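You operate a simulated robot arm through the tools that you are given. There is no shell and no other tool. Be economical: measure what you need, move in short steps, check, and stop when the job is done.

Carry out the task below with a simulated two-armed robot. There is one attempt and no reset: what you move stays moved.

Task
The fan heater tripped the lounge breaker: turn it low and reset.
Fine: move the green paperback off to the shelf below, shut the fuse box, leave the other breakers on.

The check looks at the end state, three seconds after you hand in, the way a careful person would. Anything else that was tipped, shoved, dropped, spilled or broken makes it a failure.

Robot
Two 7-joint arms with two-finger parallel grippers on one trunk, on a base that drives. Base frame: it is fixed to the floor where the robot stands at the start and does not move with it; the origin is under the middle of the robot, x ahead of it, y to its left, z up. Lengths are in mm, angles in rad, forces in N, time in s.
The left shoulder is at the start at [50, 187, 1135], the right one opposite. With the tool pointing down near the work surface each hand reaches from about 100 to 400 mm from the robot's upright axis, wherever it stands, measured 20 degrees to its own side. Places, roughly: shelf of the pale wall unit [600, -100, 300]; knob of the white fan heater [600, 100, 900]; fuse box door [600, 700, 1400]; lounge breaker [600, 700, 1300]; lights breaker [600, 800, 1300]; heater breaker [600, 600, 1300]; bar breaker [600, 800, 1200]; laundry breaker [600, 700, 1200]; utility breaker [600, 600, 1200]; red main switch [600, 800, 1500]; knob of the blue table fan [500, -300, 800]; switch of the wall socket [600, 100, 1100]. Payload 3.43 kg a hand.
The TCP of each hand is the grasp point between the finger pads, 30 mm short of the fingertips. In the tool frame z runs along the fingers and y along their closing line. The gripper opens to 94 mm. The fingers are 28 mm wide and 10 mm thick; the gripper's body (50 by 96 mm) begins 55 mm behind the TCP.
Orientation is told as [roll, pitch, yaw] about the base's x, y, z axes, in that order, counted from this pose: with the fingers straight down and closing along the base's y, the tool's x points along the base's -x, its y along +y and its z along -z.

Tools
- The arms move only by the tool apply_moves. It takes "left_motion", "right_motion" or both (then of equal length, played together; a hand with none holds still); each is a list of rows, each an object (a shift or turn left out is 0, a gripper value left out holds the last) with "jaw": the finger opening in mm, from 0 to 94; "delta_pos": the shift along the tool's x, y, z in units of 150 mm (1.0 is 150 mm), a list of three; "rot": the turn, a rotation vector about the tool's x, y, z in units of 90 degrees (1.0 is 90 degrees), a list of three. In form: [{"jaw": jaw, "delta_pos": [x, y, z], "rot": [wx, wy, wz]}, ...]. A call has 1 to 12 rows; each row is the pose to reach, as a shift and turn from the pose commanded when the call began, along the tool's axes at that moment. A call with a number of a shift or a turn outside -1 to 1 is refused whole. Rows are played at 5 a second. More than 50 mm and 0.15 rad between two rows, or a gripper value outside its range, and nothing of the call is played. A pose out of reach is approached as far as the arm can. The call stops where the force on the tool passes 60 N (or 10 N more than at its start, if that is more) or the arm is blocked; 0.2 s more then pass. The fingers move at their own pace (about 153 mm/s each) and stop on an object; they squeeze with about 23 N. The grip force told is the motor's: it shows also when the fingers shut on nothing. Time passes only in rows, and 0.2 s behind the last, so rows that repeat a pose let the fingers close. The reply holds the time, the measured pose of the TCP, the force on the tool along the base axes, the opening and the grip force, in the units named above and with some noise.
- Cameras (640 x 400 px; columns grow to the right, rows downward): "scene" is now at [134.9, 41.6, 1284.9]; the picture's right is [0.50, -0.87, 0.00], its down [-0.47, -0.27, -0.84] and it looks along [0.73, 0.42, -0.54] (base axes); focal length 214 px, centre (320, 200). "left" rides on the left gripper at [76, -14, -102] in its tool frame; the picture's right is [0.18, 0.98, 0.00], its down [-0.75, 0.14, -0.64] and it looks along [-0.63, 0.12, 0.77] (tool axes); focal length 243 px, centre (320, 200). "right" rides on the right gripper at [76, 14, -103] in its tool frame; the picture's right is [-0.18, 0.98, 0.00], its down [-0.75, -0.14, -0.64] and it looks along [-0.63, -0.12, 0.77] (tool axes); focal length 243 px, centre (320, 200).
- camera(camera): a new picture of that camera. No time passes.
- raise_lower(by): slides the trunk up (or, below 0, down) by that many mm; the arms and the scene camera ride with it, the base frame stays. It gives what a move gives, with no picture.
- drive_base(legs): drives the robot by 1 to 6 legs, each [ahead, left, turn to the left] in mm, mm and rad, along the robot's own axes; the way and the turn of a leg run together, so that a leg with both is an arc; at most 1500 mm and 3.142 rad a leg. The arms and the cameras ride along, it lands a little off, and it stops where it bumps. It gives what a move gives.
- aim_head(pan, tilt): turns the head with the scene camera to pan (to the left, within 1.396 rad either way) and tilt (down, from -0.506 to 1.204), counted from straight ahead of the robot. It gives what a move gives.
- point_at(camera, pixels): there is no depth. For up to 12 entries [column, row, z] of the newest picture of that camera ("zoom" is the newest enlarged one), the place [x, y] in the base frame at which the ray of that pixel passes the height z, good to about 3 mm, but the place of the scene camera against the robot may be out by one fixed shift of up to 25 mm in any direction. No time passes.
- enlarge(camera, box): a new picture of the part [left, top, right, bottom] of that camera's present view, enlarged. No time passes.
- hand_in(): hands the job in; it is judged then, once.

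Work in short steps. Measure before you move; look again where a grasp or a placing could have gone wrong, and mend it. You have 80 turns and 70 pictures in all, those below and enlarged ones among them. Open the grippers and draw the arms clear of the work before you hand the job in, unless the task says otherwise; then end with one line.

The tools are called after "Request:" as name(argument=value, ...) on one line, values as JSON. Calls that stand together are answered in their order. apply_moves: Moves the arms, as the interface text tells. Its arguments: {"type":"object","properties":{"left_motion":{"type":"array","items":{"type":"object","properties":{"jaw":{"type":"number"},"delta_pos":{"type":"array","items":{"type":"number"}},"rot":{"type":"array","items":{"type":"number"}}}}},"right_motion":{"type":"array","items":{"type":"object","properties":{"jaw":{"type":"number"},"delta_pos":{"type":"array","items":{"type":"number"}},"rot":{"type":"array","items":{"type":"number"}}}}}},"required":[]} The other tools are called the same way: raise_lower (by) slides the trunk up or down; drive_base (legs) drives the base; aim_head (pan, tilt) turns the head that bears the scene camera; camera (camera) takes a picture; point_at (camera, pixels) gives the place at which the rays of pixels pass given heights; enlarge (camera, box) takes an enlarged picture of a part of a camera's view; hand_in () hands the job in.

At the start:

```text
clock: 0.0
left_tool_pos: [268.4, 301.8, 999.7]
left_orientation: [0.001, 0.001, 0.001]
left_ft_force: [-0.4, 0.5, -0.9]
left_grip_width: 93.9
left_grip_force: 0.0
right_tool_pos: [335.4, 60.3, 1001.4]
right_orientation: [-0.001, 0.001, 0.002]
right_ft_force: [-0.5, 0.9, 0.6]
right_grip_width: 93.9
right_grip_force: 0.1
trunk travel left (down, up): [-350.0, 82.0]
robot x, y, heading: [0.5, 1.3, -0.001]
head pan, tilt: [0.522, 0.574]
```

scene: 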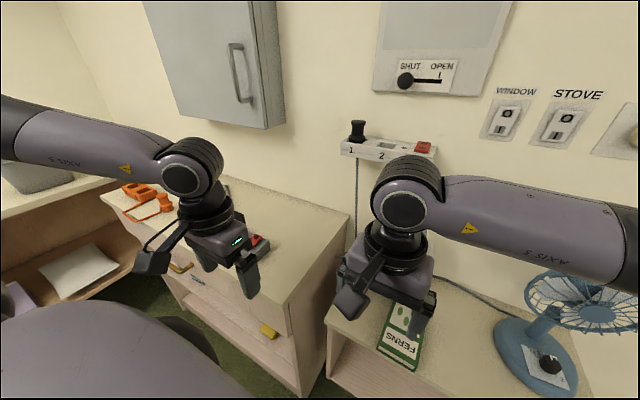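
right: 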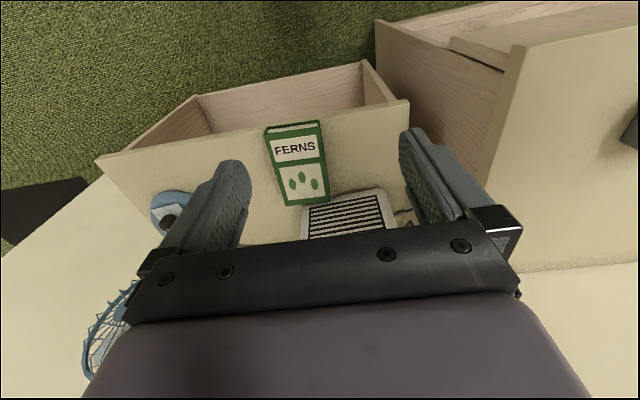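
left: 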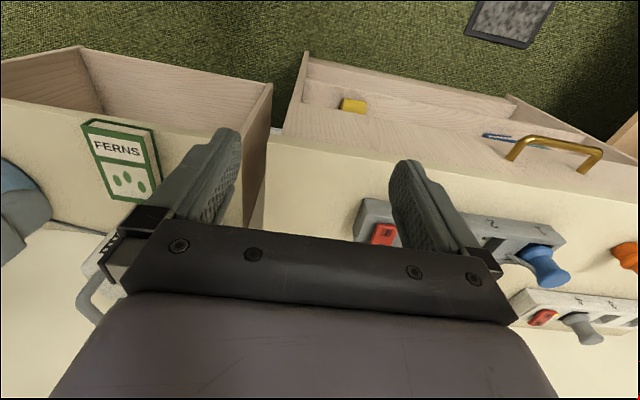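

The arms hide most of the heater. I look around with the head, first toward the wall unit ahead.

Request:
aim_head(pan=-0.1, tilt=0.75)

Request:
camera(camera="scene")

Request:
aim_head(pan=0.9, tilt=0.1)

Request:
camera(camera="scene")

```text
clock: 1.0
left_tool_pos: [267.7, 300.5, 999.8]
left_orientation: [0.002, 0.0, 0.0]
left_ft_force: [-0.7, -0.3, -0.2]
left_grip_width: 94.2
left_grip_force: 0.1
right_tool_pos: [335.4, 60.5, 1000.3]
right_orientation: [0.0, 0.001, 0.0]
right_ft_force: [0.2, -1.2, 0.0]
right_grip_width: 93.7
right_grip_force: 0.0
trunk travel left (down, up): [-350.0, 82.0]
robot x, y, heading: [0.3, 0.8, 0.004]
head pan, tilt: [-0.099, 0.75]
```

```text
66 pictures are left
```

scene: 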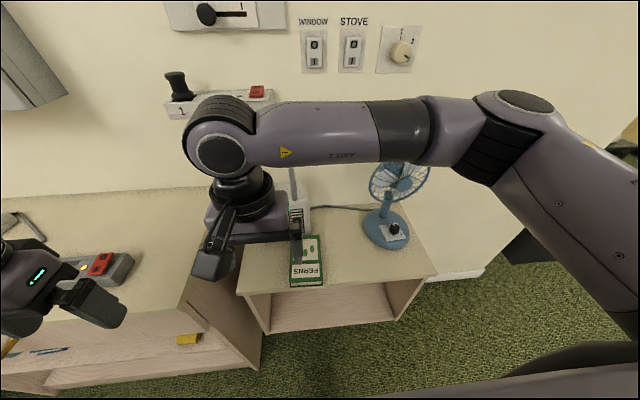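

```text
clock: 2.3
left_tool_pos: [268.7, 301.6, 999.2]
left_orientation: [-0.002, 0.001, 0.0]
left_ft_force: [-1.8, -0.4, -1.1]
left_grip_width: 93.9
left_grip_force: 0.0
right_tool_pos: [335.2, 61.7, 1000.0]
right_orientation: [0.001, -0.001, 0.0]
right_ft_force: [0.6, 0.0, -0.9]
right_grip_width: 93.9
right_grip_force: 0.0
trunk travel left (down, up): [-350.0, 82.0]
robot x, y, heading: [-1.4, -1.8, 0.004]
head pan, tilt: [0.901, 0.099]
```

```text
65 pictures are left
```

scene: 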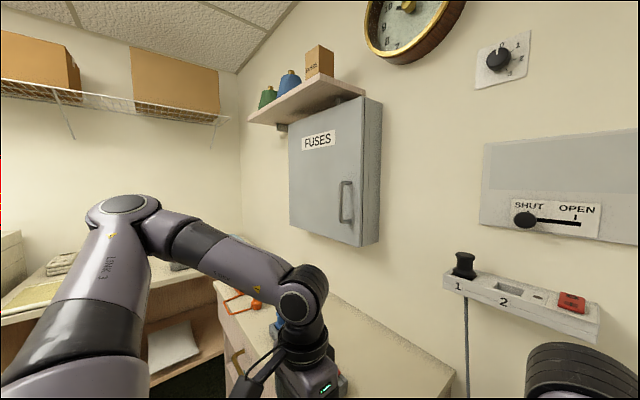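

The fuse box is shut, with its handle on the right edge near (346,202). The right arm hides the heater, so I draw it back and to the right.

Request:
apply_moves(right_motion=[{"delta_pos": [0.15, -0.28, 0]}, {"delta_pos": [0.3, -0.56, 0]}, {"delta_pos": [0.45, -0.8, 0]}, {"delta_pos": [0.6, -1, 0]}])

Request:
apply_moves(right_motion=[{"delta_pos": [0, -0.28, 0]}, {"delta_pos": [0, -0.56, 0]}, {"delta_pos": [0, -0.8, 0]}, {"delta_pos": [0, -1, 0]}])

Request:
aim_head(pan=0.1, tilt=0.7)

Request:
camera(camera="scene")

```text
clock: 3.3
left_tool_pos: [268.5, 301.7, 999.9]
left_orientation: [0.001, -0.001, -0.001]
left_ft_force: [0.1, 1.0, -0.1]
left_grip_width: 93.9
left_grip_force: 0.0
right_tool_pos: [248.1, -90.7, 1000.8]
right_orientation: [0.0, -0.001, -0.009]
right_ft_force: [11.5, 7.6, -2.5]
right_grip_width: 94.3
right_grip_force: 0.0
trunk travel left (down, up): [-350.0, 82.0]
robot x, y, heading: [1.3, -5.0, 0.001]
head pan, tilt: [0.901, 0.099]
```

```text
clock: 4.3
left_tool_pos: [268.0, 301.7, 1000.9]
left_orientation: [0.001, 0.0, 0.001]
left_ft_force: [0.1, 0.2, 0.1]
left_grip_width: 94.0
left_grip_force: 0.1
right_tool_pos: [259.4, -236.6, 1003.9]
right_orientation: [0.001, 0.002, 0.004]
right_ft_force: [0.0, -0.5, 0.5]
right_grip_width: 94.0
right_grip_force: 0.1
right hand out of reach, approached as far as the arm can: row 3, 4
trunk travel left (down, up): [-350.0, 82.0]
robot x, y, heading: [-0.2, -0.4, -0.001]
head pan, tilt: [0.901, 0.099]
```

```text
clock: 5.4
left_tool_pos: [267.6, 300.5, 998.3]
left_orientation: [-0.001, 0.0, -0.002]
left_ft_force: [-0.1, -0.7, 0.1]
left_grip_width: 94.0
left_grip_force: 0.0
right_tool_pos: [260.4, -235.2, 1003.8]
right_orientation: [-0.001, 0.001, 0.001]
right_ft_force: [0.0, 0.1, -0.3]
right_grip_width: 94.0
right_grip_force: 0.1
trunk travel left (down, up): [-350.0, 82.0]
robot x, y, heading: [0.1, 3.5, 0.002]
head pan, tilt: [0.099, 0.7]
```

```text
64 pictures are left
```

scene: 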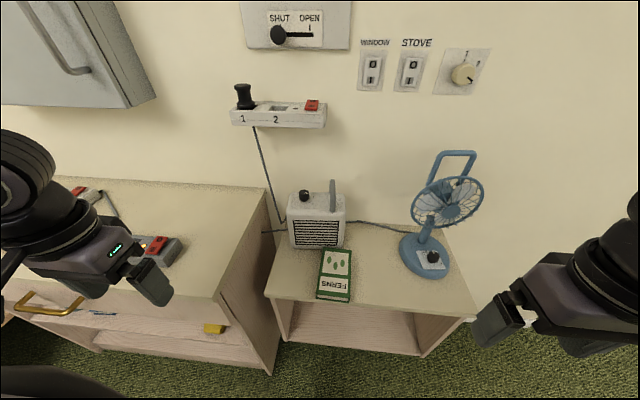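

Request:
enlarge(camera="scene", box=[220, 160, 480, 360])

Request:
enlarge(camera="scene", box=[280, 175, 360, 225])

Request:
point_at(camera="scene", pixels=[[267, 297, 650], [318, 298, 650], [348, 302, 650], [325, 248, 650], [351, 251, 650], [304, 195, 800], [304, 195, 850], [304, 195, 900], [293, 243, 650], [270, 345, 300]])

```text
2.00 times, centred on (350, 260) of scene
```

zoom: 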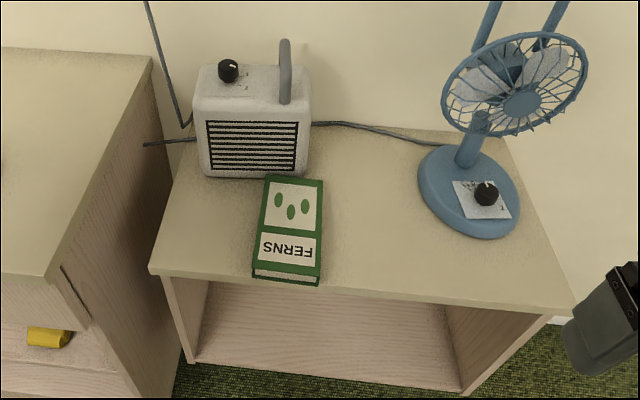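

```text
8.00 times, centred on (320, 200) of scene
```

zoom: 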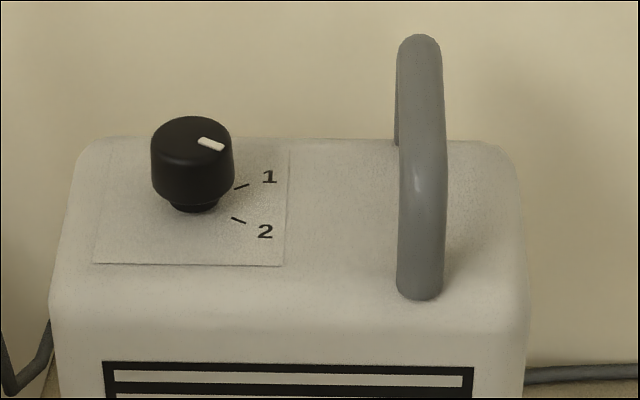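

```text
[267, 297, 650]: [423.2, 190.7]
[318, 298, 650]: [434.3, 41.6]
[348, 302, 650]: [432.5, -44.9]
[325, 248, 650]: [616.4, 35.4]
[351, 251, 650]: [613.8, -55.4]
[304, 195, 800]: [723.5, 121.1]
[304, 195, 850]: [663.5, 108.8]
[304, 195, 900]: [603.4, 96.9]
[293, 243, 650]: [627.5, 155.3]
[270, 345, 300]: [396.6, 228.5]
```

The heater knob (304,195) points at about the 2 tick; ticks 1 and 2 show on its plate. I measure the cabinet height by comparing the left hand view with the scene view.

Request:
point_at(camera="left", pixels=[[272, 84, 600], [272, 84, 650], [272, 84, 700], [272, 84, 750], [107, 199, 700], [162, 187, 700], [107, 199, 750], [162, 187, 750]])

Request:
point_at(camera="scene", pixels=[[267, 297, 600], [267, 297, 650], [267, 297, 700], [267, 297, 750], [325, 250, 700], [351, 252, 700], [325, 250, 750], [351, 252, 750]])

```text
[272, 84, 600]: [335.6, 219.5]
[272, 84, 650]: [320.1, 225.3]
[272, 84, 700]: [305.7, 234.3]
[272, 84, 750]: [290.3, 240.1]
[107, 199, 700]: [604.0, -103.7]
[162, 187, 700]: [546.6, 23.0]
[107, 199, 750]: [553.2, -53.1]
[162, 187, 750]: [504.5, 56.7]
```

```text
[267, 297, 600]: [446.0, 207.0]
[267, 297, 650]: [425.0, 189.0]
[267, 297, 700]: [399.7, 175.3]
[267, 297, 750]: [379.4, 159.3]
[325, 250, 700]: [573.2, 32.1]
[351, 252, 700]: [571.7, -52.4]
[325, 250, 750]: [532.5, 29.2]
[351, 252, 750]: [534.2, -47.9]
```

Stereo puts the book's top near z≈750 around x≈535 at its far end. Next I check how far the base reaches, to know how close I can drive.

Request:
aim_head(pan=0.0, tilt=1.2)

Request:
camera(camera="scene")

Request:
camera(camera="right")

```text
clock: 6.3
left_tool_pos: [267.8, 302.2, 999.5]
left_orientation: [0.0, 0.0, 0.002]
left_ft_force: [0.4, 0.1, -0.2]
left_grip_width: 93.7
left_grip_force: 0.1
right_tool_pos: [260.1, -236.5, 1004.9]
right_orientation: [-0.001, 0.002, 0.001]
right_ft_force: [-0.4, 0.8, 0.4]
right_grip_width: 93.9
right_grip_force: 0.2
trunk travel left (down, up): [-350.0, 82.0]
robot x, y, heading: [1.1, 0.2, 0.004]
head pan, tilt: [0.0, 1.201]
```

```text
61 pictures are left
```

scene: 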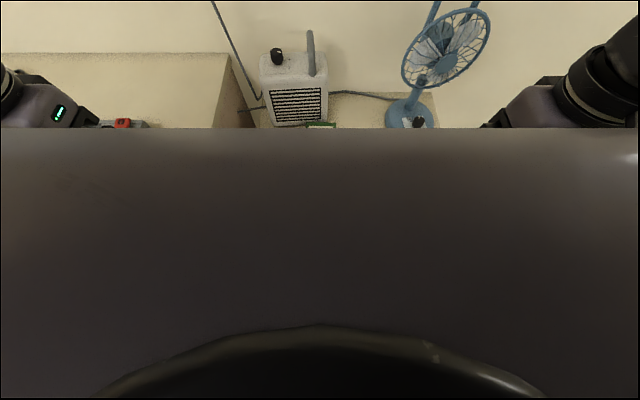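

```text
60 pictures are left
```

right: 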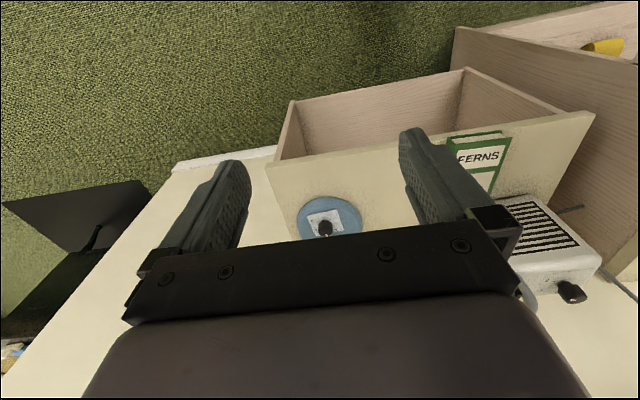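

The right picture shows the cabinet's open front, with the shelf floor's front edge at about (378,84). Before driving ahead I pull the right hand back so it stays clear of the table fan.

Request:
apply_moves(right_motion=[{"delta_pos": [0.3, 0, 0]}, {"delta_pos": [0.6, 0, 0]}, {"delta_pos": [0.9, 0, 0]}], left_motion=[{"delta_pos": [0, 0, -0.15]}, {"delta_pos": [0, -0.1, -0.3]}, {"delta_pos": [0, -0.1, -0.4]}])

Request:
aim_head(pan=0.15, tilt=0.8)

Request:
drive_base(legs=[[120, 0, 0]])

Request:
camera(camera="scene")

Request:
camera(camera="left")

```text
clock: 7.1
left_tool_pos: [268.5, 286.0, 1059.2]
left_orientation: [-0.002, 0.0, 0.001]
left_ft_force: [0.0, -0.1, 0.1]
left_grip_width: 94.0
left_grip_force: 0.1
right_tool_pos: [230.4, -214.2, 1064.5]
right_orientation: [-0.001, 0.002, 0.0]
right_ft_force: [0.0, 0.2, 0.8]
right_grip_width: 94.0
right_grip_force: 0.1
right hand out of reach, approached as far as the arm can: row 1, 2, 3
trunk travel left (down, up): [-350.0, 82.0]
robot x, y, heading: [1.4, 0.7, 0.001]
head pan, tilt: [0.0, 1.201]
```

```text
clock: 8.0
left_tool_pos: [268.5, 284.8, 1059.2]
left_orientation: [0.0, 0.001, -0.001]
left_ft_force: [0.1, 0.0, -0.1]
left_grip_width: 93.6
left_grip_force: 0.0
right_tool_pos: [230.7, -214.5, 1063.9]
right_orientation: [0.002, 0.002, 0.001]
right_ft_force: [0.4, -0.4, 0.1]
right_grip_width: 94.1
right_grip_force: 0.0
trunk travel left (down, up): [-350.0, 82.0]
robot x, y, heading: [-1.5, -1.1, 0.006]
head pan, tilt: [0.15, 0.799]
```

```text
clock: 9.2
left_tool_pos: [366.6, 285.3, 1060.5]
left_orientation: [0.0, -0.002, -0.001]
left_ft_force: [0.3, -0.2, -0.2]
left_grip_width: 94.0
left_grip_force: 0.0
right_tool_pos: [329.2, -214.6, 1064.3]
right_orientation: [-0.001, 0.0, 0.0]
right_ft_force: [-0.4, -0.3, -0.7]
right_grip_width: 94.1
right_grip_force: 0.0
trunk travel left (down, up): [-350.0, 82.0]
robot x, y, heading: [100.6, 0.4, -0.0]
head pan, tilt: [0.15, 0.799]
```

```text
59 pictures are left
```

scene: 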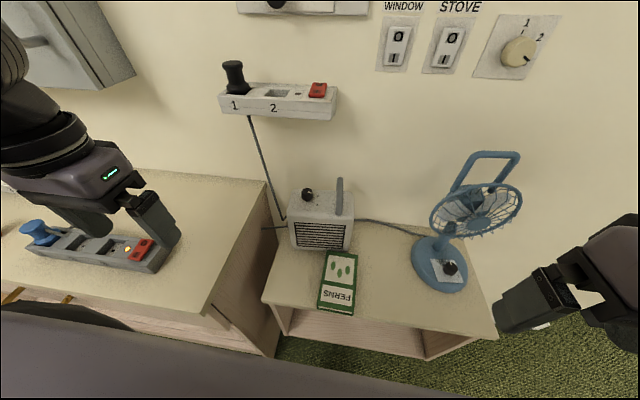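

```text
58 pictures are left
```

left: 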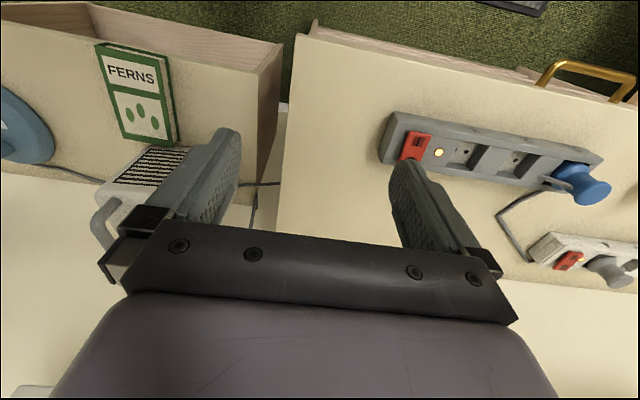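

The drive went 100 mm of 120. I measure the left cabinet's front corner and the book again before driving closer.

Request:
point_at(camera="left", pixels=[[298, 35, 750], [520, 78, 750], [298, 35, 850], [283, 45, 725], [179, 145, 740], [131, 133, 750], [95, 45, 750], [160, 52, 750]])

Request:
point_at(camera="scene", pixels=[[208, 316, 750], [208, 316, 850], [262, 302, 725], [318, 306, 750], [352, 314, 750], [330, 250, 750], [357, 255, 750], [308, 194, 850], [308, 194, 880], [308, 194, 910]])

Request:
drive_base(legs=[[40, 0, 0]])

```text
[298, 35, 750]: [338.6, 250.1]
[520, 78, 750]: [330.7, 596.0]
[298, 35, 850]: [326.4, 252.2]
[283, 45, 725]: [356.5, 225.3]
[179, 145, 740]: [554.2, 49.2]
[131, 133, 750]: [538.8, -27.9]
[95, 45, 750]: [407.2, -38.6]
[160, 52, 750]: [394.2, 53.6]
```

```text
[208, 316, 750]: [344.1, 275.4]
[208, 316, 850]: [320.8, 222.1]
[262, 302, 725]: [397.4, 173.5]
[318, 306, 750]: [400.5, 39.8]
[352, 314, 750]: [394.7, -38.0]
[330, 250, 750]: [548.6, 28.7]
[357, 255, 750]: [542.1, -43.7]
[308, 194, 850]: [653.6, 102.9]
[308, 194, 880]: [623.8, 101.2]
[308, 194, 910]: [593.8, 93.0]
```

```text
clock: 9.9
left_tool_pos: [368.0, 284.8, 1059.3]
left_orientation: [0.0, 0.0, 0.001]
left_ft_force: [1.0, -0.8, 0.2]
left_grip_width: 93.9
left_grip_force: 0.1
right_tool_pos: [330.4, -213.6, 1063.8]
right_orientation: [0.002, 0.002, 0.001]
right_ft_force: [0.1, 0.1, -0.1]
right_grip_width: 94.1
right_grip_force: 0.0
trunk travel left (down, up): [-350.0, 82.0]
robot x, y, heading: [100.4, -2.9, -0.003]
head pan, tilt: [0.15, 0.799]
stopped in leg 1: the robot was blocked; the commanded pose is now the measured one
```

The base is blocked at x=100. I test the left arm's reach ahead at this height, well above everything.

Request:
apply_moves(left_motion=[{"delta_pos": [-0.25, -0.15, 0]}, {"delta_pos": [-0.5, -0.3, 0]}, {"delta_pos": [-0.75, -0.45, 0]}, {"delta_pos": [-1, -0.6, 0]}])

Request:
apply_moves(left_motion=[{"delta_pos": [-0.25, -0.15, 0]}, {"delta_pos": [-0.45, -0.35, 0]}, {"delta_pos": [-0.6, -0.55, 0]}, {"delta_pos": [-0.7, -0.65, 0]}])

```text
clock: 10.9
left_tool_pos: [519.2, 197.7, 1059.3]
left_orientation: [-0.003, 0.003, 0.0]
left_ft_force: [0.1, -0.4, 0.4]
left_grip_width: 94.0
left_grip_force: 0.0
right_tool_pos: [331.4, -213.5, 1064.6]
right_orientation: [0.001, 0.003, 0.0]
right_ft_force: [0.1, -0.1, -0.3]
right_grip_width: 93.8
right_grip_force: 0.0
trunk travel left (down, up): [-350.0, 82.0]
robot x, y, heading: [97.6, -1.9, -0.003]
head pan, tilt: [0.15, 0.799]
```

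```text
clock: 11.9
left_tool_pos: [564.9, 171.8, 1059.9]
left_orientation: [-0.002, -0.001, 0.0]
left_ft_force: [-4.9, 0.7, 2.2]
left_grip_width: 94.1
left_grip_force: 0.1
left hand out of reach, approached as far as the arm can: row 2, 3, 4
right_tool_pos: [329.9, -213.2, 1065.2]
right_orientation: [0.002, 0.0, -0.001]
right_ft_force: [0.0, 0.9, -0.2]
right_grip_width: 94.3
right_grip_force: 0.1
trunk travel left (down, up): [-350.0, 82.0]
robot x, y, heading: [99.1, -3.3, -0.0]
head pan, tilt: [0.15, 0.799]
```

Straight-down reach ends at x≈565 here. I take a close look at the heater from the left hand camera.

Request:
camera(camera="left")

Request:
camera(camera="right")

```text
57 pictures are left
```

left: 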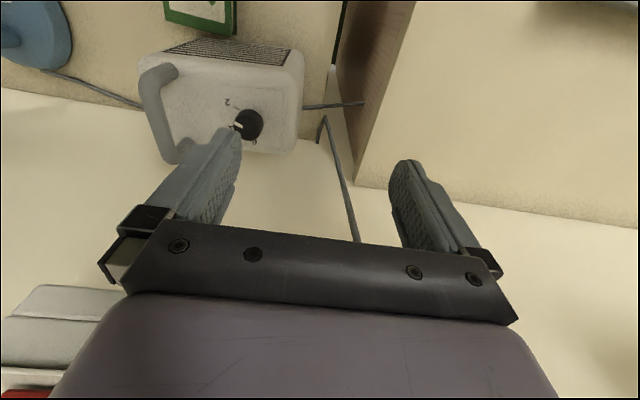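

```text
56 pictures are left
```

right: 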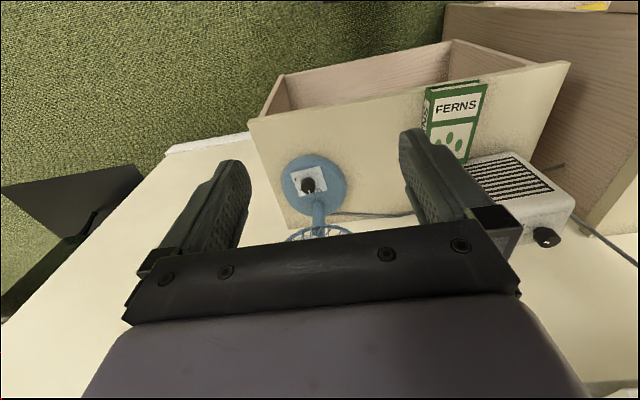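

Request:
enlarge(camera="left", box=[190, 70, 310, 160])

Request:
point_at(camera="left", pixels=[[249, 125, 880], [249, 125, 900], [249, 125, 910], [249, 125, 850], [255, 138, 850], [160, 155, 850], [160, 80, 850], [296, 150, 850], [303, 60, 850]])

Request:
point_at(camera="right", pixels=[[549, 234, 880], [549, 234, 900], [549, 234, 910]])

```text
4.44 times, centred on (250, 115) of left
```

zoom: 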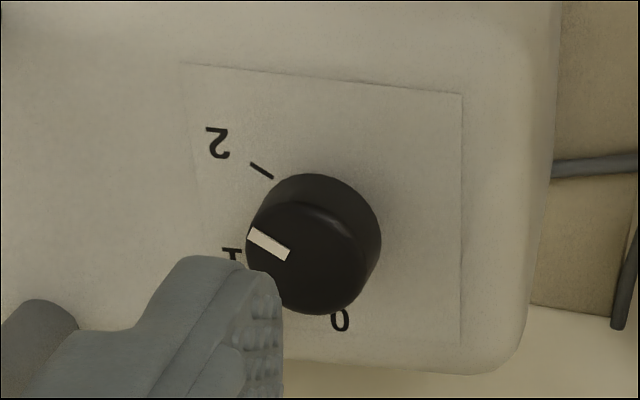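

```text
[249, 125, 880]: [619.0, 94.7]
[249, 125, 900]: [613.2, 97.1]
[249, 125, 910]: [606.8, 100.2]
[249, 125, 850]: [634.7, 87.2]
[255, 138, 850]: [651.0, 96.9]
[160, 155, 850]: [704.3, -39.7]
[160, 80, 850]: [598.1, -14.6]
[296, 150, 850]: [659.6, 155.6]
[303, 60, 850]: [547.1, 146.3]
```

```text
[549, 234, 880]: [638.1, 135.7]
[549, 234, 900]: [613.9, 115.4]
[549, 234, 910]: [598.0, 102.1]
```

Triangulating the knob's top gives about (608, 99, 906). The zoomed view shows the pointer at the 2 tick, with 1 and 0 further counter-clockwise from above. I pull the left hand back and lean it 30° forward with a −30° yaw, so it can turn the knob by about 60°.

Request:
apply_moves(left_motion=[{"delta_pos": [0.1, 0, 0], "rot": [0.0145, -0.0543, 0.0543]}, {"delta_pos": [0.2, 0, 0], "rot": [0.029, -0.1087, 0.1087]}, {"delta_pos": [0.3, 0, 0], "rot": [0.0435, -0.163, 0.163]}, {"delta_pos": [0.3, 0, 0], "rot": [0.058, -0.217, 0.217]}, {"delta_pos": [0.3, 0, 0], "rot": [0.0725, -0.272, 0.272]}, {"delta_pos": [0.3, 0, 0], "rot": [0.087, -0.326, 0.326], "jaw": 64}, {"delta_pos": [0.3, 0, 0], "rot": [0.087, -0.326, 0.326], "jaw": 64}])

Request:
raise_lower(by=-90)

Request:
camera(camera="left")

```text
clock: 13.5
left_tool_pos: [522.9, 171.8, 1058.8]
left_orientation: [0.001, -0.525, -0.525]
left_ft_force: [0.6, 0.0, 0.4]
left_grip_width: 64.0
left_grip_force: 0.1
right_tool_pos: [329.6, -213.7, 1064.4]
right_orientation: [0.002, -0.001, 0.001]
right_ft_force: [-0.3, 0.5, -0.6]
right_grip_width: 94.3
right_grip_force: 0.1
trunk travel left (down, up): [-350.0, 82.0]
robot x, y, heading: [100.8, -0.6, -0.001]
head pan, tilt: [0.15, 0.799]
```

```text
clock: 14.8
left_tool_pos: [522.9, 170.5, 969.8]
left_orientation: [0.001, -0.524, -0.525]
left_ft_force: [0.2, -0.2, -0.4]
left_grip_width: 64.0
left_grip_force: 0.1
right_tool_pos: [329.3, -213.8, 974.6]
right_orientation: [0.002, 0.001, -0.001]
right_ft_force: [0.1, 0.1, -0.1]
right_grip_width: 93.8
right_grip_force: 0.1
trunk travel left (down, up): [-260.0, 172.0]
robot x, y, heading: [99.2, -0.5, 0.001]
head pan, tilt: [0.15, 0.799]
```

```text
54 pictures are left
```

left: 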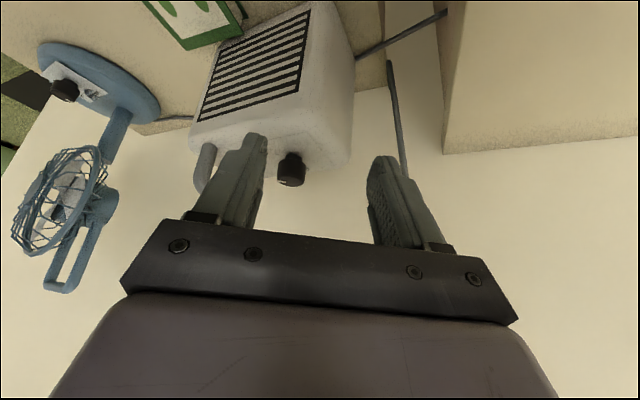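

Knob now at pixel (291,168) between the fingers' lines. I measure it from this view.

Request:
point_at(camera="left", pixels=[[291, 180, 905], [291, 180, 895], [291, 180, 910], [291, 155, 875], [291, 155, 870], [215, 148, 875], [345, 150, 870]])

Request:
enlarge(camera="left", box=[180, 110, 400, 250])

```text
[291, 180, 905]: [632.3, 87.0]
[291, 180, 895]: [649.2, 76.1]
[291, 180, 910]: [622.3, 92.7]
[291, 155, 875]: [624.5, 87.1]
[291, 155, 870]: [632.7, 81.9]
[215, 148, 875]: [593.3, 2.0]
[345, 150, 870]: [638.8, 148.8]
```

```text
2.86 times, centred on (290, 180) of left
```

zoom: 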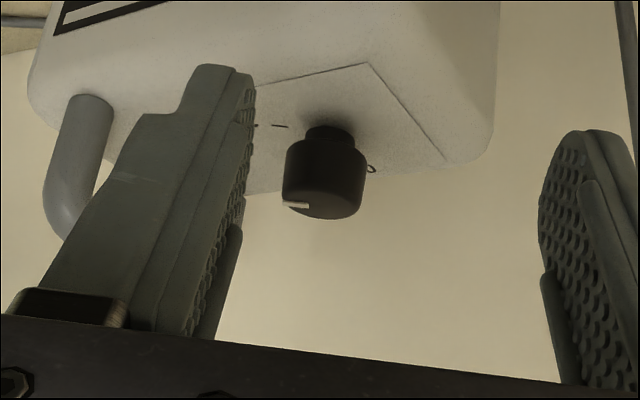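

Combining the two left views gives the knob's top at about (602,103,918) and its base near z≈888. I move to a standoff 60 mm back along the fingers.

Request:
apply_moves(left_motion=[{"delta_pos": [-0.187, -0.065, 0.073]}, {"delta_pos": [-0.374, -0.129, 0.147]}, {"delta_pos": [-0.374, -0.129, 0.147]}])

Request:
camera(camera="left")

```text
clock: 15.6
left_tool_pos: [564.3, 122.1, 979.4]
left_orientation: [0.0, -0.522, -0.525]
left_ft_force: [0.7, -0.7, 0.4]
left_grip_width: 63.9
left_grip_force: 0.2
right_tool_pos: [329.8, -213.6, 973.1]
right_orientation: [0.003, 0.002, 0.001]
right_ft_force: [-0.1, -0.1, -0.1]
right_grip_width: 93.8
right_grip_force: 0.1
trunk travel left (down, up): [-260.0, 172.0]
robot x, y, heading: [100.7, -1.7, -0.001]
head pan, tilt: [0.15, 0.799]
```

```text
52 pictures are left
```

left: 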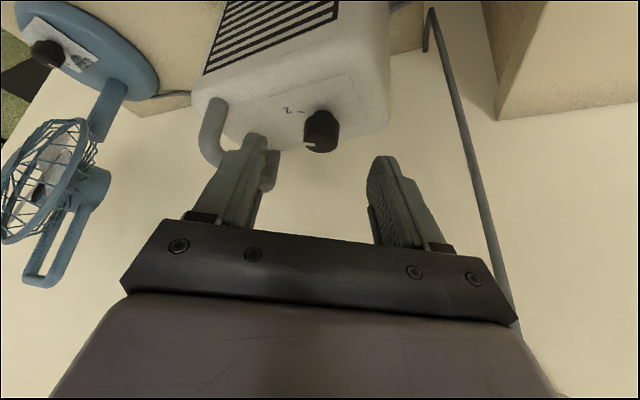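

The knob at (321,131) lies midway between the fingertips at (255,140) and (382,160), so the aim is right sideways. I check depth with its top pixel.

Request:
point_at(camera="left", pixels=[[321, 145, 918], [321, 145, 912], [322, 118, 888], [322, 118, 882]])

```text
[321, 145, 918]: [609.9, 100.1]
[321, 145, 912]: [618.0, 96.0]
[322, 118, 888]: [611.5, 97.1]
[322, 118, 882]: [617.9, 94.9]
```

Estimates agree within a few mm on (606,101), top 917. I advance along the fingers to just around the knob.

Request:
apply_moves(left_motion=[{"delta_pos": [-0.01, 0.01, 0.15]}, {"delta_pos": [-0.019, 0.021, 0.29]}, {"delta_pos": [-0.019, 0.021, 0.415]}, {"delta_pos": [-0.019, 0.021, 0.415]}])

Request:
camera(camera="left")

```text
clock: 16.6
left_tool_pos: [594.7, 107.2, 925.5]
left_orientation: [0.001, -0.524, -0.524]
left_ft_force: [-0.3, -0.1, -0.1]
left_grip_width: 63.8
left_grip_force: 0.0
right_tool_pos: [329.6, -214.5, 973.8]
right_orientation: [0.001, 0.002, 0.0]
right_ft_force: [-0.5, -0.3, 0.0]
right_grip_width: 93.9
right_grip_force: 0.2
trunk travel left (down, up): [-260.0, 172.0]
robot x, y, heading: [98.3, -2.8, 0.0]
head pan, tilt: [0.15, 0.799]
```

```text
51 pictures are left
```

left: 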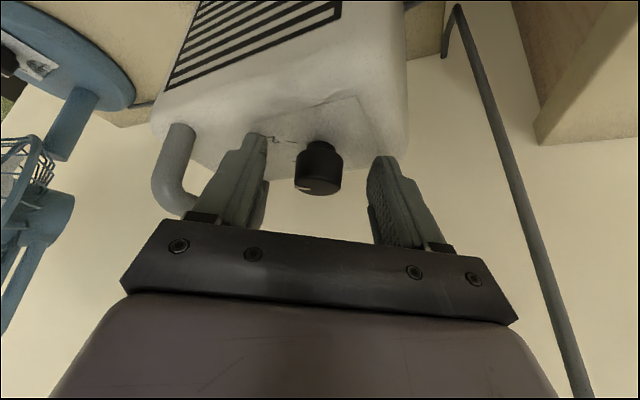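

The knob (318,170) sits between the pads. One more position check before closing.

Request:
point_at(camera="left", pixels=[[318, 187, 917], [318, 147, 888], [318, 147, 882]])

Request:
enlarge(camera="left", box=[240, 110, 400, 210])

```text
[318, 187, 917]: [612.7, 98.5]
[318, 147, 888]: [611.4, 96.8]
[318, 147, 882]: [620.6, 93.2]
```

```text
4.00 times, centred on (320, 160) of left
```

zoom: 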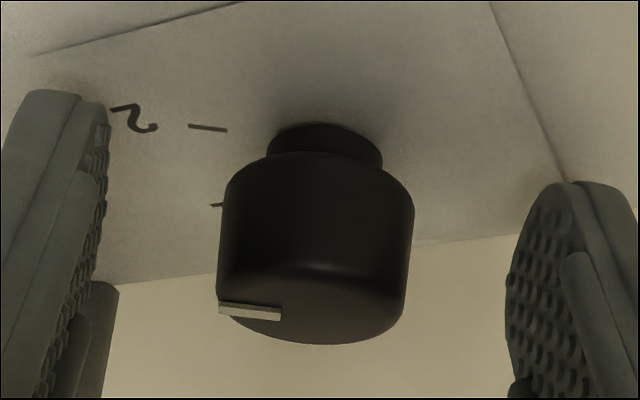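

Knob axis reads (611,98), so I shift 6 mm forward to centre the pads, then close.

Request:
apply_moves(left_motion=[{"delta_pos": [-0.04, 0.0, 0.02], "jaw": 64}, {"delta_pos": [-0.04, 0.0, 0.02], "jaw": 40}, {"delta_pos": [-0.04, 0.0, 0.02], "jaw": 15}, {"delta_pos": [-0.04, 0.0, 0.02], "jaw": 15}])

Request:
enlarge(camera="left", box=[240, 110, 400, 210])

```text
clock: 17.6
left_tool_pos: [600.5, 105.3, 926.8]
left_orientation: [0.0, -0.524, -0.525]
left_ft_force: [0.1, -0.7, 1.7]
left_grip_width: 28.8
left_grip_force: 23.3
right_tool_pos: [330.3, -214.0, 974.5]
right_orientation: [0.001, 0.002, 0.001]
right_ft_force: [0.3, 0.0, -0.8]
right_grip_width: 94.0
right_grip_force: 0.1
trunk travel left (down, up): [-260.0, 172.0]
robot x, y, heading: [98.2, -2.1, 0.002]
head pan, tilt: [0.15, 0.799]
```

```text
4.00 times, centred on (320, 160) of left
```

zoom: 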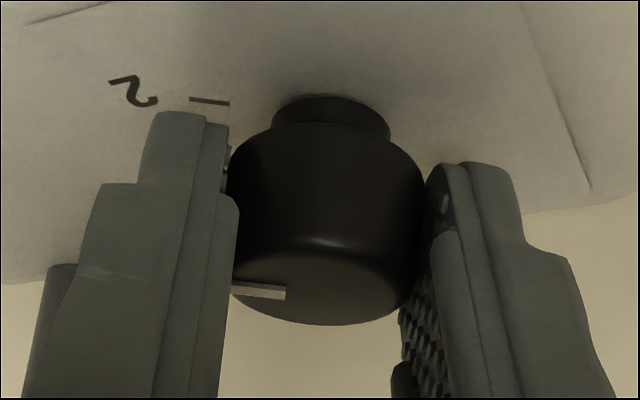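

Gripped at 28.8 mm, pointer parallel to the 2 tick. I turn 50° counter-clockwise about the vertical knob axis, then look.

Request:
apply_moves(left_motion=[{"delta_pos": [-0.0405, -0.0106, 0.0203], "rot": [-0.0417, 0, -0.0722]}, {"delta_pos": [-0.042, -0.021, 0.021], "rot": [-0.0833, 0, -0.1443]}])

```text
clock: 18.1
left_tool_pos: [597.7, 115.8, 926.8]
left_orientation: [0.001, -0.519, -0.259]
left_ft_force: [0.4, 0.0, -0.9]
left_grip_width: 29.2
left_grip_force: 23.7
left hand out of reach, approached as far as the arm can: row 1, 2
right_tool_pos: [329.4, -214.2, 974.1]
right_orientation: [0.001, 0.002, 0.0]
right_ft_force: [0.6, -0.2, 0.3]
right_grip_width: 94.0
right_grip_force: 0.0
trunk travel left (down, up): [-260.0, 172.0]
robot x, y, heading: [102.2, -2.1, 0.0]
head pan, tilt: [0.15, 0.799]
```

I wrongly re-added the centring offset, and the reply says out of reach; the hand went to y=115.8. I look at what that did.

Request:
camera(camera="left")

Request:
camera(camera="scene")

```text
48 pictures are left
```

left: 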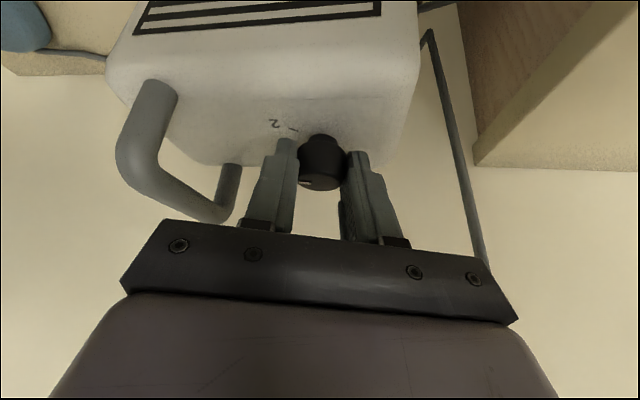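

```text
47 pictures are left
```

scene: 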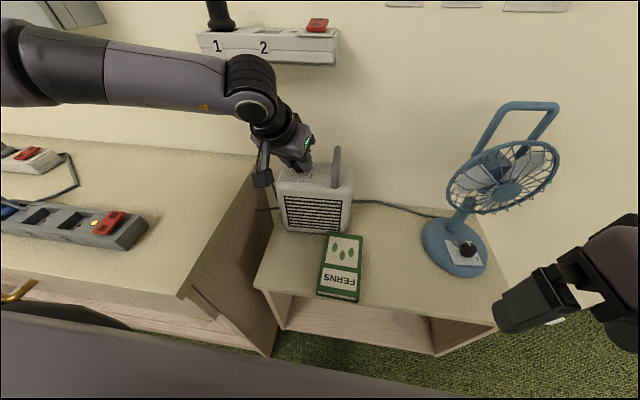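

The knob seems to have been carried about 13 mm left with the hand. I release, back off along the fingers and check the heater.

Request:
apply_moves(left_motion=[{"jaw": 40}, {"jaw": 60}, {"jaw": 64}, {"delta_pos": [0, 0, -0.25]}, {"delta_pos": [0, 0, -0.5]}, {"delta_pos": [0, 0, -0.8]}])

Request:
camera(camera="left")

Request:
enlarge(camera="scene", box=[240, 130, 400, 310])

```text
clock: 19.6
left_tool_pos: [540.5, 129.3, 1033.4]
left_orientation: [0.001, -0.524, -0.262]
left_ft_force: [-0.3, -0.6, -0.6]
left_grip_width: 64.1
left_grip_force: 0.1
right_tool_pos: [329.1, -214.6, 973.6]
right_orientation: [0.0, 0.002, 0.0]
right_ft_force: [0.5, 0.8, 0.5]
right_grip_width: 94.0
right_grip_force: 0.1
trunk travel left (down, up): [-260.0, 172.0]
robot x, y, heading: [98.0, 0.6, 0.005]
head pan, tilt: [0.15, 0.799]
```

```text
46 pictures are left
```

left: 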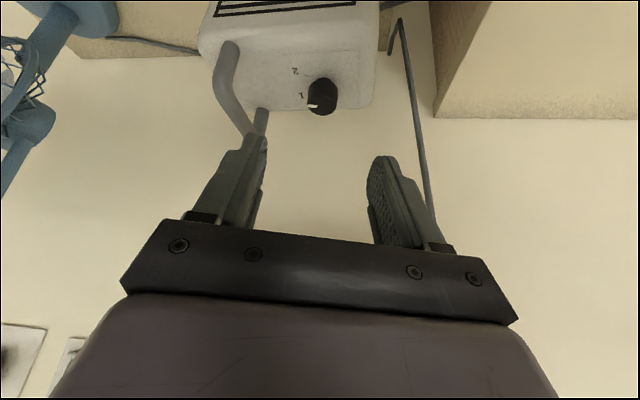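

```text
2.22 times, centred on (320, 220) of scene
```

zoom: 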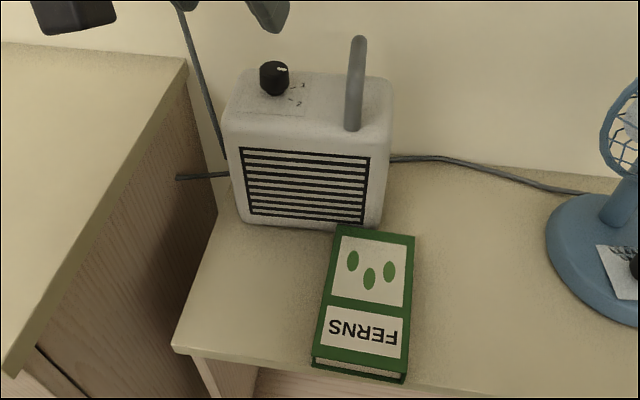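

The pointer now looks turned to about 1. I zoom in on it and compare the heater's footprint with the earlier picture.

Request:
enlarge(camera="left", box=[270, 50, 370, 130])

Request:
point_at(camera="scene", pixels=[[285.5, 230, 730], [346, 232, 730], [330, 233, 745], [359, 238, 745], [280, 156, 888], [337, 165, 888], [308, 180, 888]])

Request:
point_at(camera="left", pixels=[[322, 97, 917], [323, 90, 888]])

```text
5.00 times, centred on (320, 90) of left
```

zoom: 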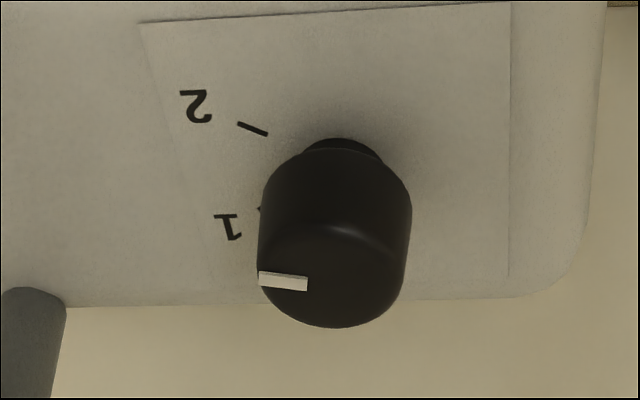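

```text
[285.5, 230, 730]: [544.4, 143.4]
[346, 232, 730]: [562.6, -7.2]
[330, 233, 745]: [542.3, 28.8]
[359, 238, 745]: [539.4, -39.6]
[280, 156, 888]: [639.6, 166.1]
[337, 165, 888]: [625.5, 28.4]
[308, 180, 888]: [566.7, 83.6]
```

```text
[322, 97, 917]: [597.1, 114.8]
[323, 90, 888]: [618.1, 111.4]
```

The pointer is only about 13° off 2, so roughly 50° remains, and the heater moved about 12 mm left. I re-pose to a 45° lean and −35° yaw for better reach, and go to a standoff in front of the knob.

Request:
apply_moves(left_motion=[{"rot": [0.034, -0.041, 0.044]}, {"rot": [0.068, -0.083, 0.088]}, {"rot": [0.102, -0.124, 0.133]}, {"rot": [0.136, -0.165, 0.177]}, {"rot": [0.136, -0.165, 0.177]}])

Request:
apply_moves(left_motion=[{"delta_pos": [0.14, 0.087, 0.17]}, {"delta_pos": [0.287, 0.173, 0.345]}, {"delta_pos": [0.287, 0.173, 0.345]}])

Request:
camera(camera="left")

```text
clock: 20.8
left_tool_pos: [540.1, 130.6, 1033.9]
left_orientation: [0.001, -0.787, -0.615]
left_ft_force: [-0.5, 0.4, 0.6]
left_grip_width: 63.8
left_grip_force: 0.1
right_tool_pos: [330.4, -215.1, 974.0]
right_orientation: [0.002, 0.003, 0.002]
right_ft_force: [0.4, 0.3, 0.0]
right_grip_width: 94.0
right_grip_force: 0.0
trunk travel left (down, up): [-260.0, 172.0]
robot x, y, heading: [95.4, -0.2, 0.002]
head pan, tilt: [0.15, 0.799]
```

```text
clock: 21.6
left_tool_pos: [559.5, 147.9, 964.5]
left_orientation: [-0.001, -0.785, -0.613]
left_ft_force: [0.6, 0.4, -0.1]
left_grip_width: 63.9
left_grip_force: 0.1
right_tool_pos: [330.0, -214.1, 973.8]
right_orientation: [0.004, 0.003, 0.001]
right_ft_force: [0.3, 0.2, 0.0]
right_grip_width: 93.7
right_grip_force: 0.0
trunk travel left (down, up): [-260.0, 172.0]
robot x, y, heading: [98.1, -0.2, 0.003]
head pan, tilt: [0.15, 0.799]
```

```text
43 pictures are left
```

left: 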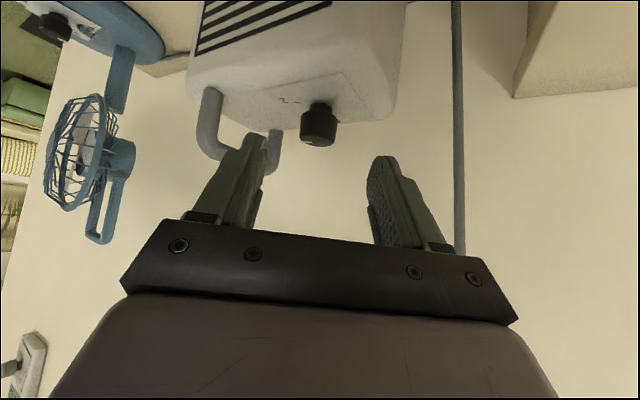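

The knob at (319,125) is just where it should be for a straight advance of 60 mm. I advance, then close.

Request:
apply_moves(left_motion=[{"delta_pos": [0, 0, 0.15]}, {"delta_pos": [0, 0, 0.3]}, {"delta_pos": [0, 0, 0.4]}, {"delta_pos": [0, 0, 0.4], "jaw": 40}, {"delta_pos": [0, 0, 0.4], "jaw": 15}, {"delta_pos": [0, 0, 0.4], "jaw": 15}])

Request:
camera(camera="left")

```text
clock: 22.9
left_tool_pos: [594.5, 123.8, 922.1]
left_orientation: [0.0, -0.785, -0.612]
left_ft_force: [-1.6, -3.8, 0.7]
left_grip_width: 29.1
left_grip_force: 23.4
right_tool_pos: [330.4, -214.1, 973.3]
right_orientation: [0.003, 0.0, 0.0]
right_ft_force: [-0.3, 0.3, -0.1]
right_grip_width: 94.0
right_grip_force: 0.1
trunk travel left (down, up): [-260.0, 172.0]
robot x, y, heading: [99.0, 2.3, 0.004]
head pan, tilt: [0.15, 0.799]
```

```text
42 pictures are left
```

left: 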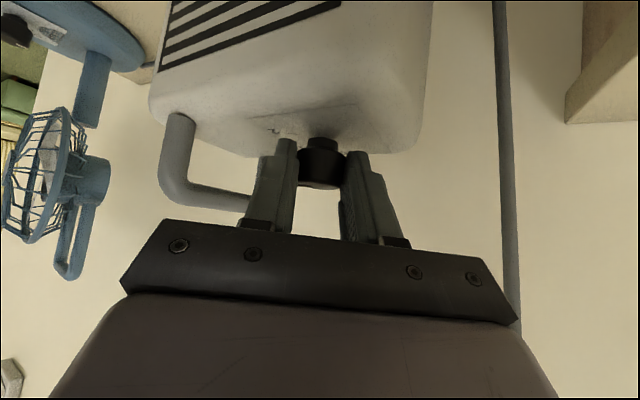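

Gripped at 29.1 mm. I turn 24° first about the knob axis and check that it tracks.

Request:
apply_moves(left_motion=[{"delta_pos": [-0.0008, -0.0164, 0.0008], "rot": [-0.0628, 0, -0.0628]}, {"delta_pos": [-0.0032, -0.0325, 0.0032], "rot": [-0.1257, 0, -0.1257]}, {"delta_pos": [-0.0073, -0.0479, 0.0073], "rot": [-0.1885, 0, -0.1885]}])

Request:
enlarge(camera="left", box=[240, 100, 400, 200])

```text
clock: 23.8
left_tool_pos: [591.6, 118.2, 923.5]
left_orientation: [-0.001, -0.787, -0.19]
left_ft_force: [0.1, 1.7, 0.0]
left_grip_width: 29.2
left_grip_force: 22.9
right_tool_pos: [330.6, -214.4, 973.8]
right_orientation: [0.0, 0.002, -0.001]
right_ft_force: [-0.2, 0.1, 0.0]
right_grip_width: 94.1
right_grip_force: 0.1
trunk travel left (down, up): [-260.0, 172.0]
robot x, y, heading: [100.6, 0.1, -0.003]
head pan, tilt: [0.15, 0.799]
```

```text
4.00 times, centred on (320, 150) of left
```

zoom: 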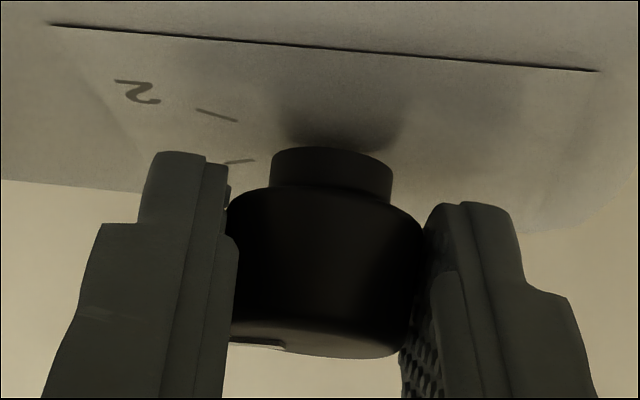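

It tracks; the 1 tick is now visible at (240,160). I turn another 24° with the same rows.

Request:
apply_moves(left_motion=[{"delta_pos": [-0.0008, -0.0164, 0.0008], "rot": [-0.0628, 0, -0.0628]}, {"delta_pos": [-0.0032, -0.0325, 0.0032], "rot": [-0.1257, 0, -0.1257]}, {"delta_pos": [-0.0073, -0.0479, 0.0073], "rot": [-0.1885, 0, -0.1885]}])

Request:
enlarge(camera="left", box=[240, 100, 400, 200])

Request:
enlarge(camera="scene", box=[260, 130, 380, 250])

```text
clock: 24.6
left_tool_pos: [581.7, 156.0, 935.0]
left_orientation: [0.001, -0.782, 0.228]
left_ft_force: [-0.4, -0.5, -10.3]
left_grip_width: 29.3
left_grip_force: 22.5
left hand out of reach, approached as far as the arm can: row 1, 2, 3
right_tool_pos: [329.7, -214.6, 972.9]
right_orientation: [0.002, 0.003, -0.001]
right_ft_force: [0.1, -0.3, 0.3]
right_grip_width: 94.3
right_grip_force: 0.0
trunk travel left (down, up): [-260.0, 172.0]
robot x, y, heading: [101.8, 1.9, -0.001]
head pan, tilt: [0.15, 0.799]
```

```text
4.00 times, centred on (320, 150) of left
```

zoom: 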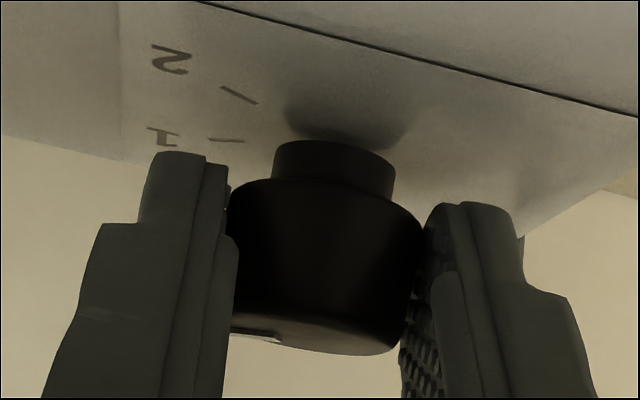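

```text
3.33 times, centred on (320, 190) of scene
```

zoom: 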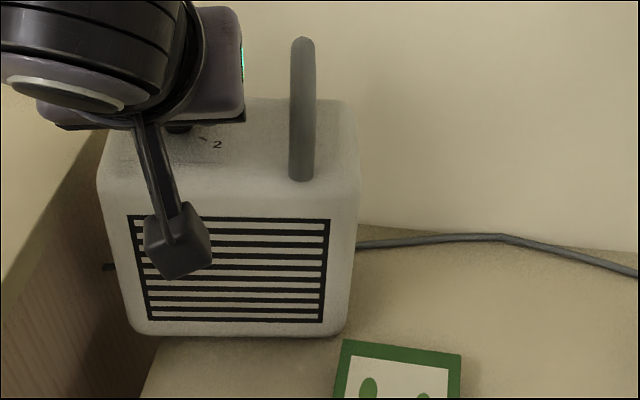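

The hand ran out of reach again and carried the heater left by about 45 mm, lifting it slightly. I reverse that path exactly, keeping hold, so the heater goes back onto its place.

Request:
apply_moves(left_motion=[{"delta_pos": [0.008, -0.07, 0.008], "rot": [0.0471, 0, 0.0471]}, {"delta_pos": [0.018, -0.135, 0.018], "rot": [0.0943, 0, 0.0943]}, {"delta_pos": [0.032, -0.2, 0.036], "rot": [0.1414, 0, 0.1414]}, {"delta_pos": [0.049, -0.26, 0.059], "rot": [0.1885, 0, 0.1885]}])

Request:
camera(camera="left")

Request:
enlarge(camera="scene", box=[240, 130, 400, 310])

```text
clock: 25.6
left_tool_pos: [592.0, 117.5, 924.8]
left_orientation: [0.0, -0.787, -0.196]
left_ft_force: [1.2, 2.3, -4.5]
left_grip_width: 29.5
left_grip_force: 23.3
right_tool_pos: [330.4, -213.7, 974.6]
right_orientation: [0.001, 0.001, 0.0]
right_ft_force: [0.1, 0.0, -0.4]
right_grip_width: 94.0
right_grip_force: 0.0
trunk travel left (down, up): [-260.0, 172.0]
robot x, y, heading: [99.9, -2.7, -0.005]
head pan, tilt: [0.15, 0.799]
```

```text
38 pictures are left
```

left: 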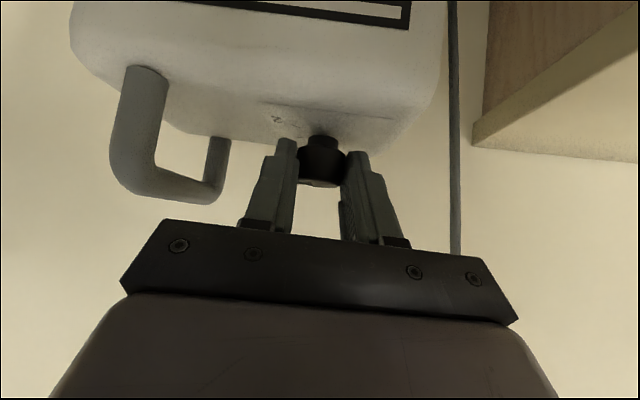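

```text
2.22 times, centred on (320, 220) of scene
```

zoom: 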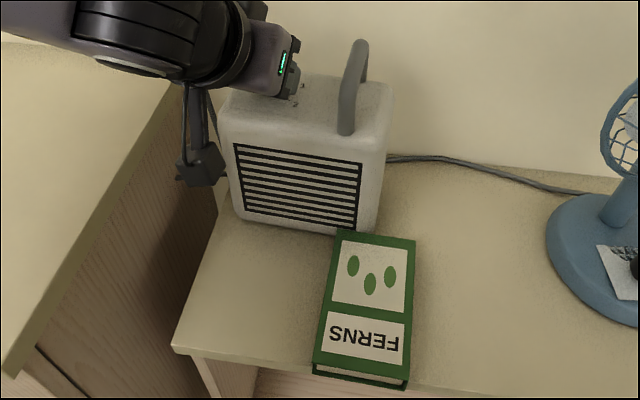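

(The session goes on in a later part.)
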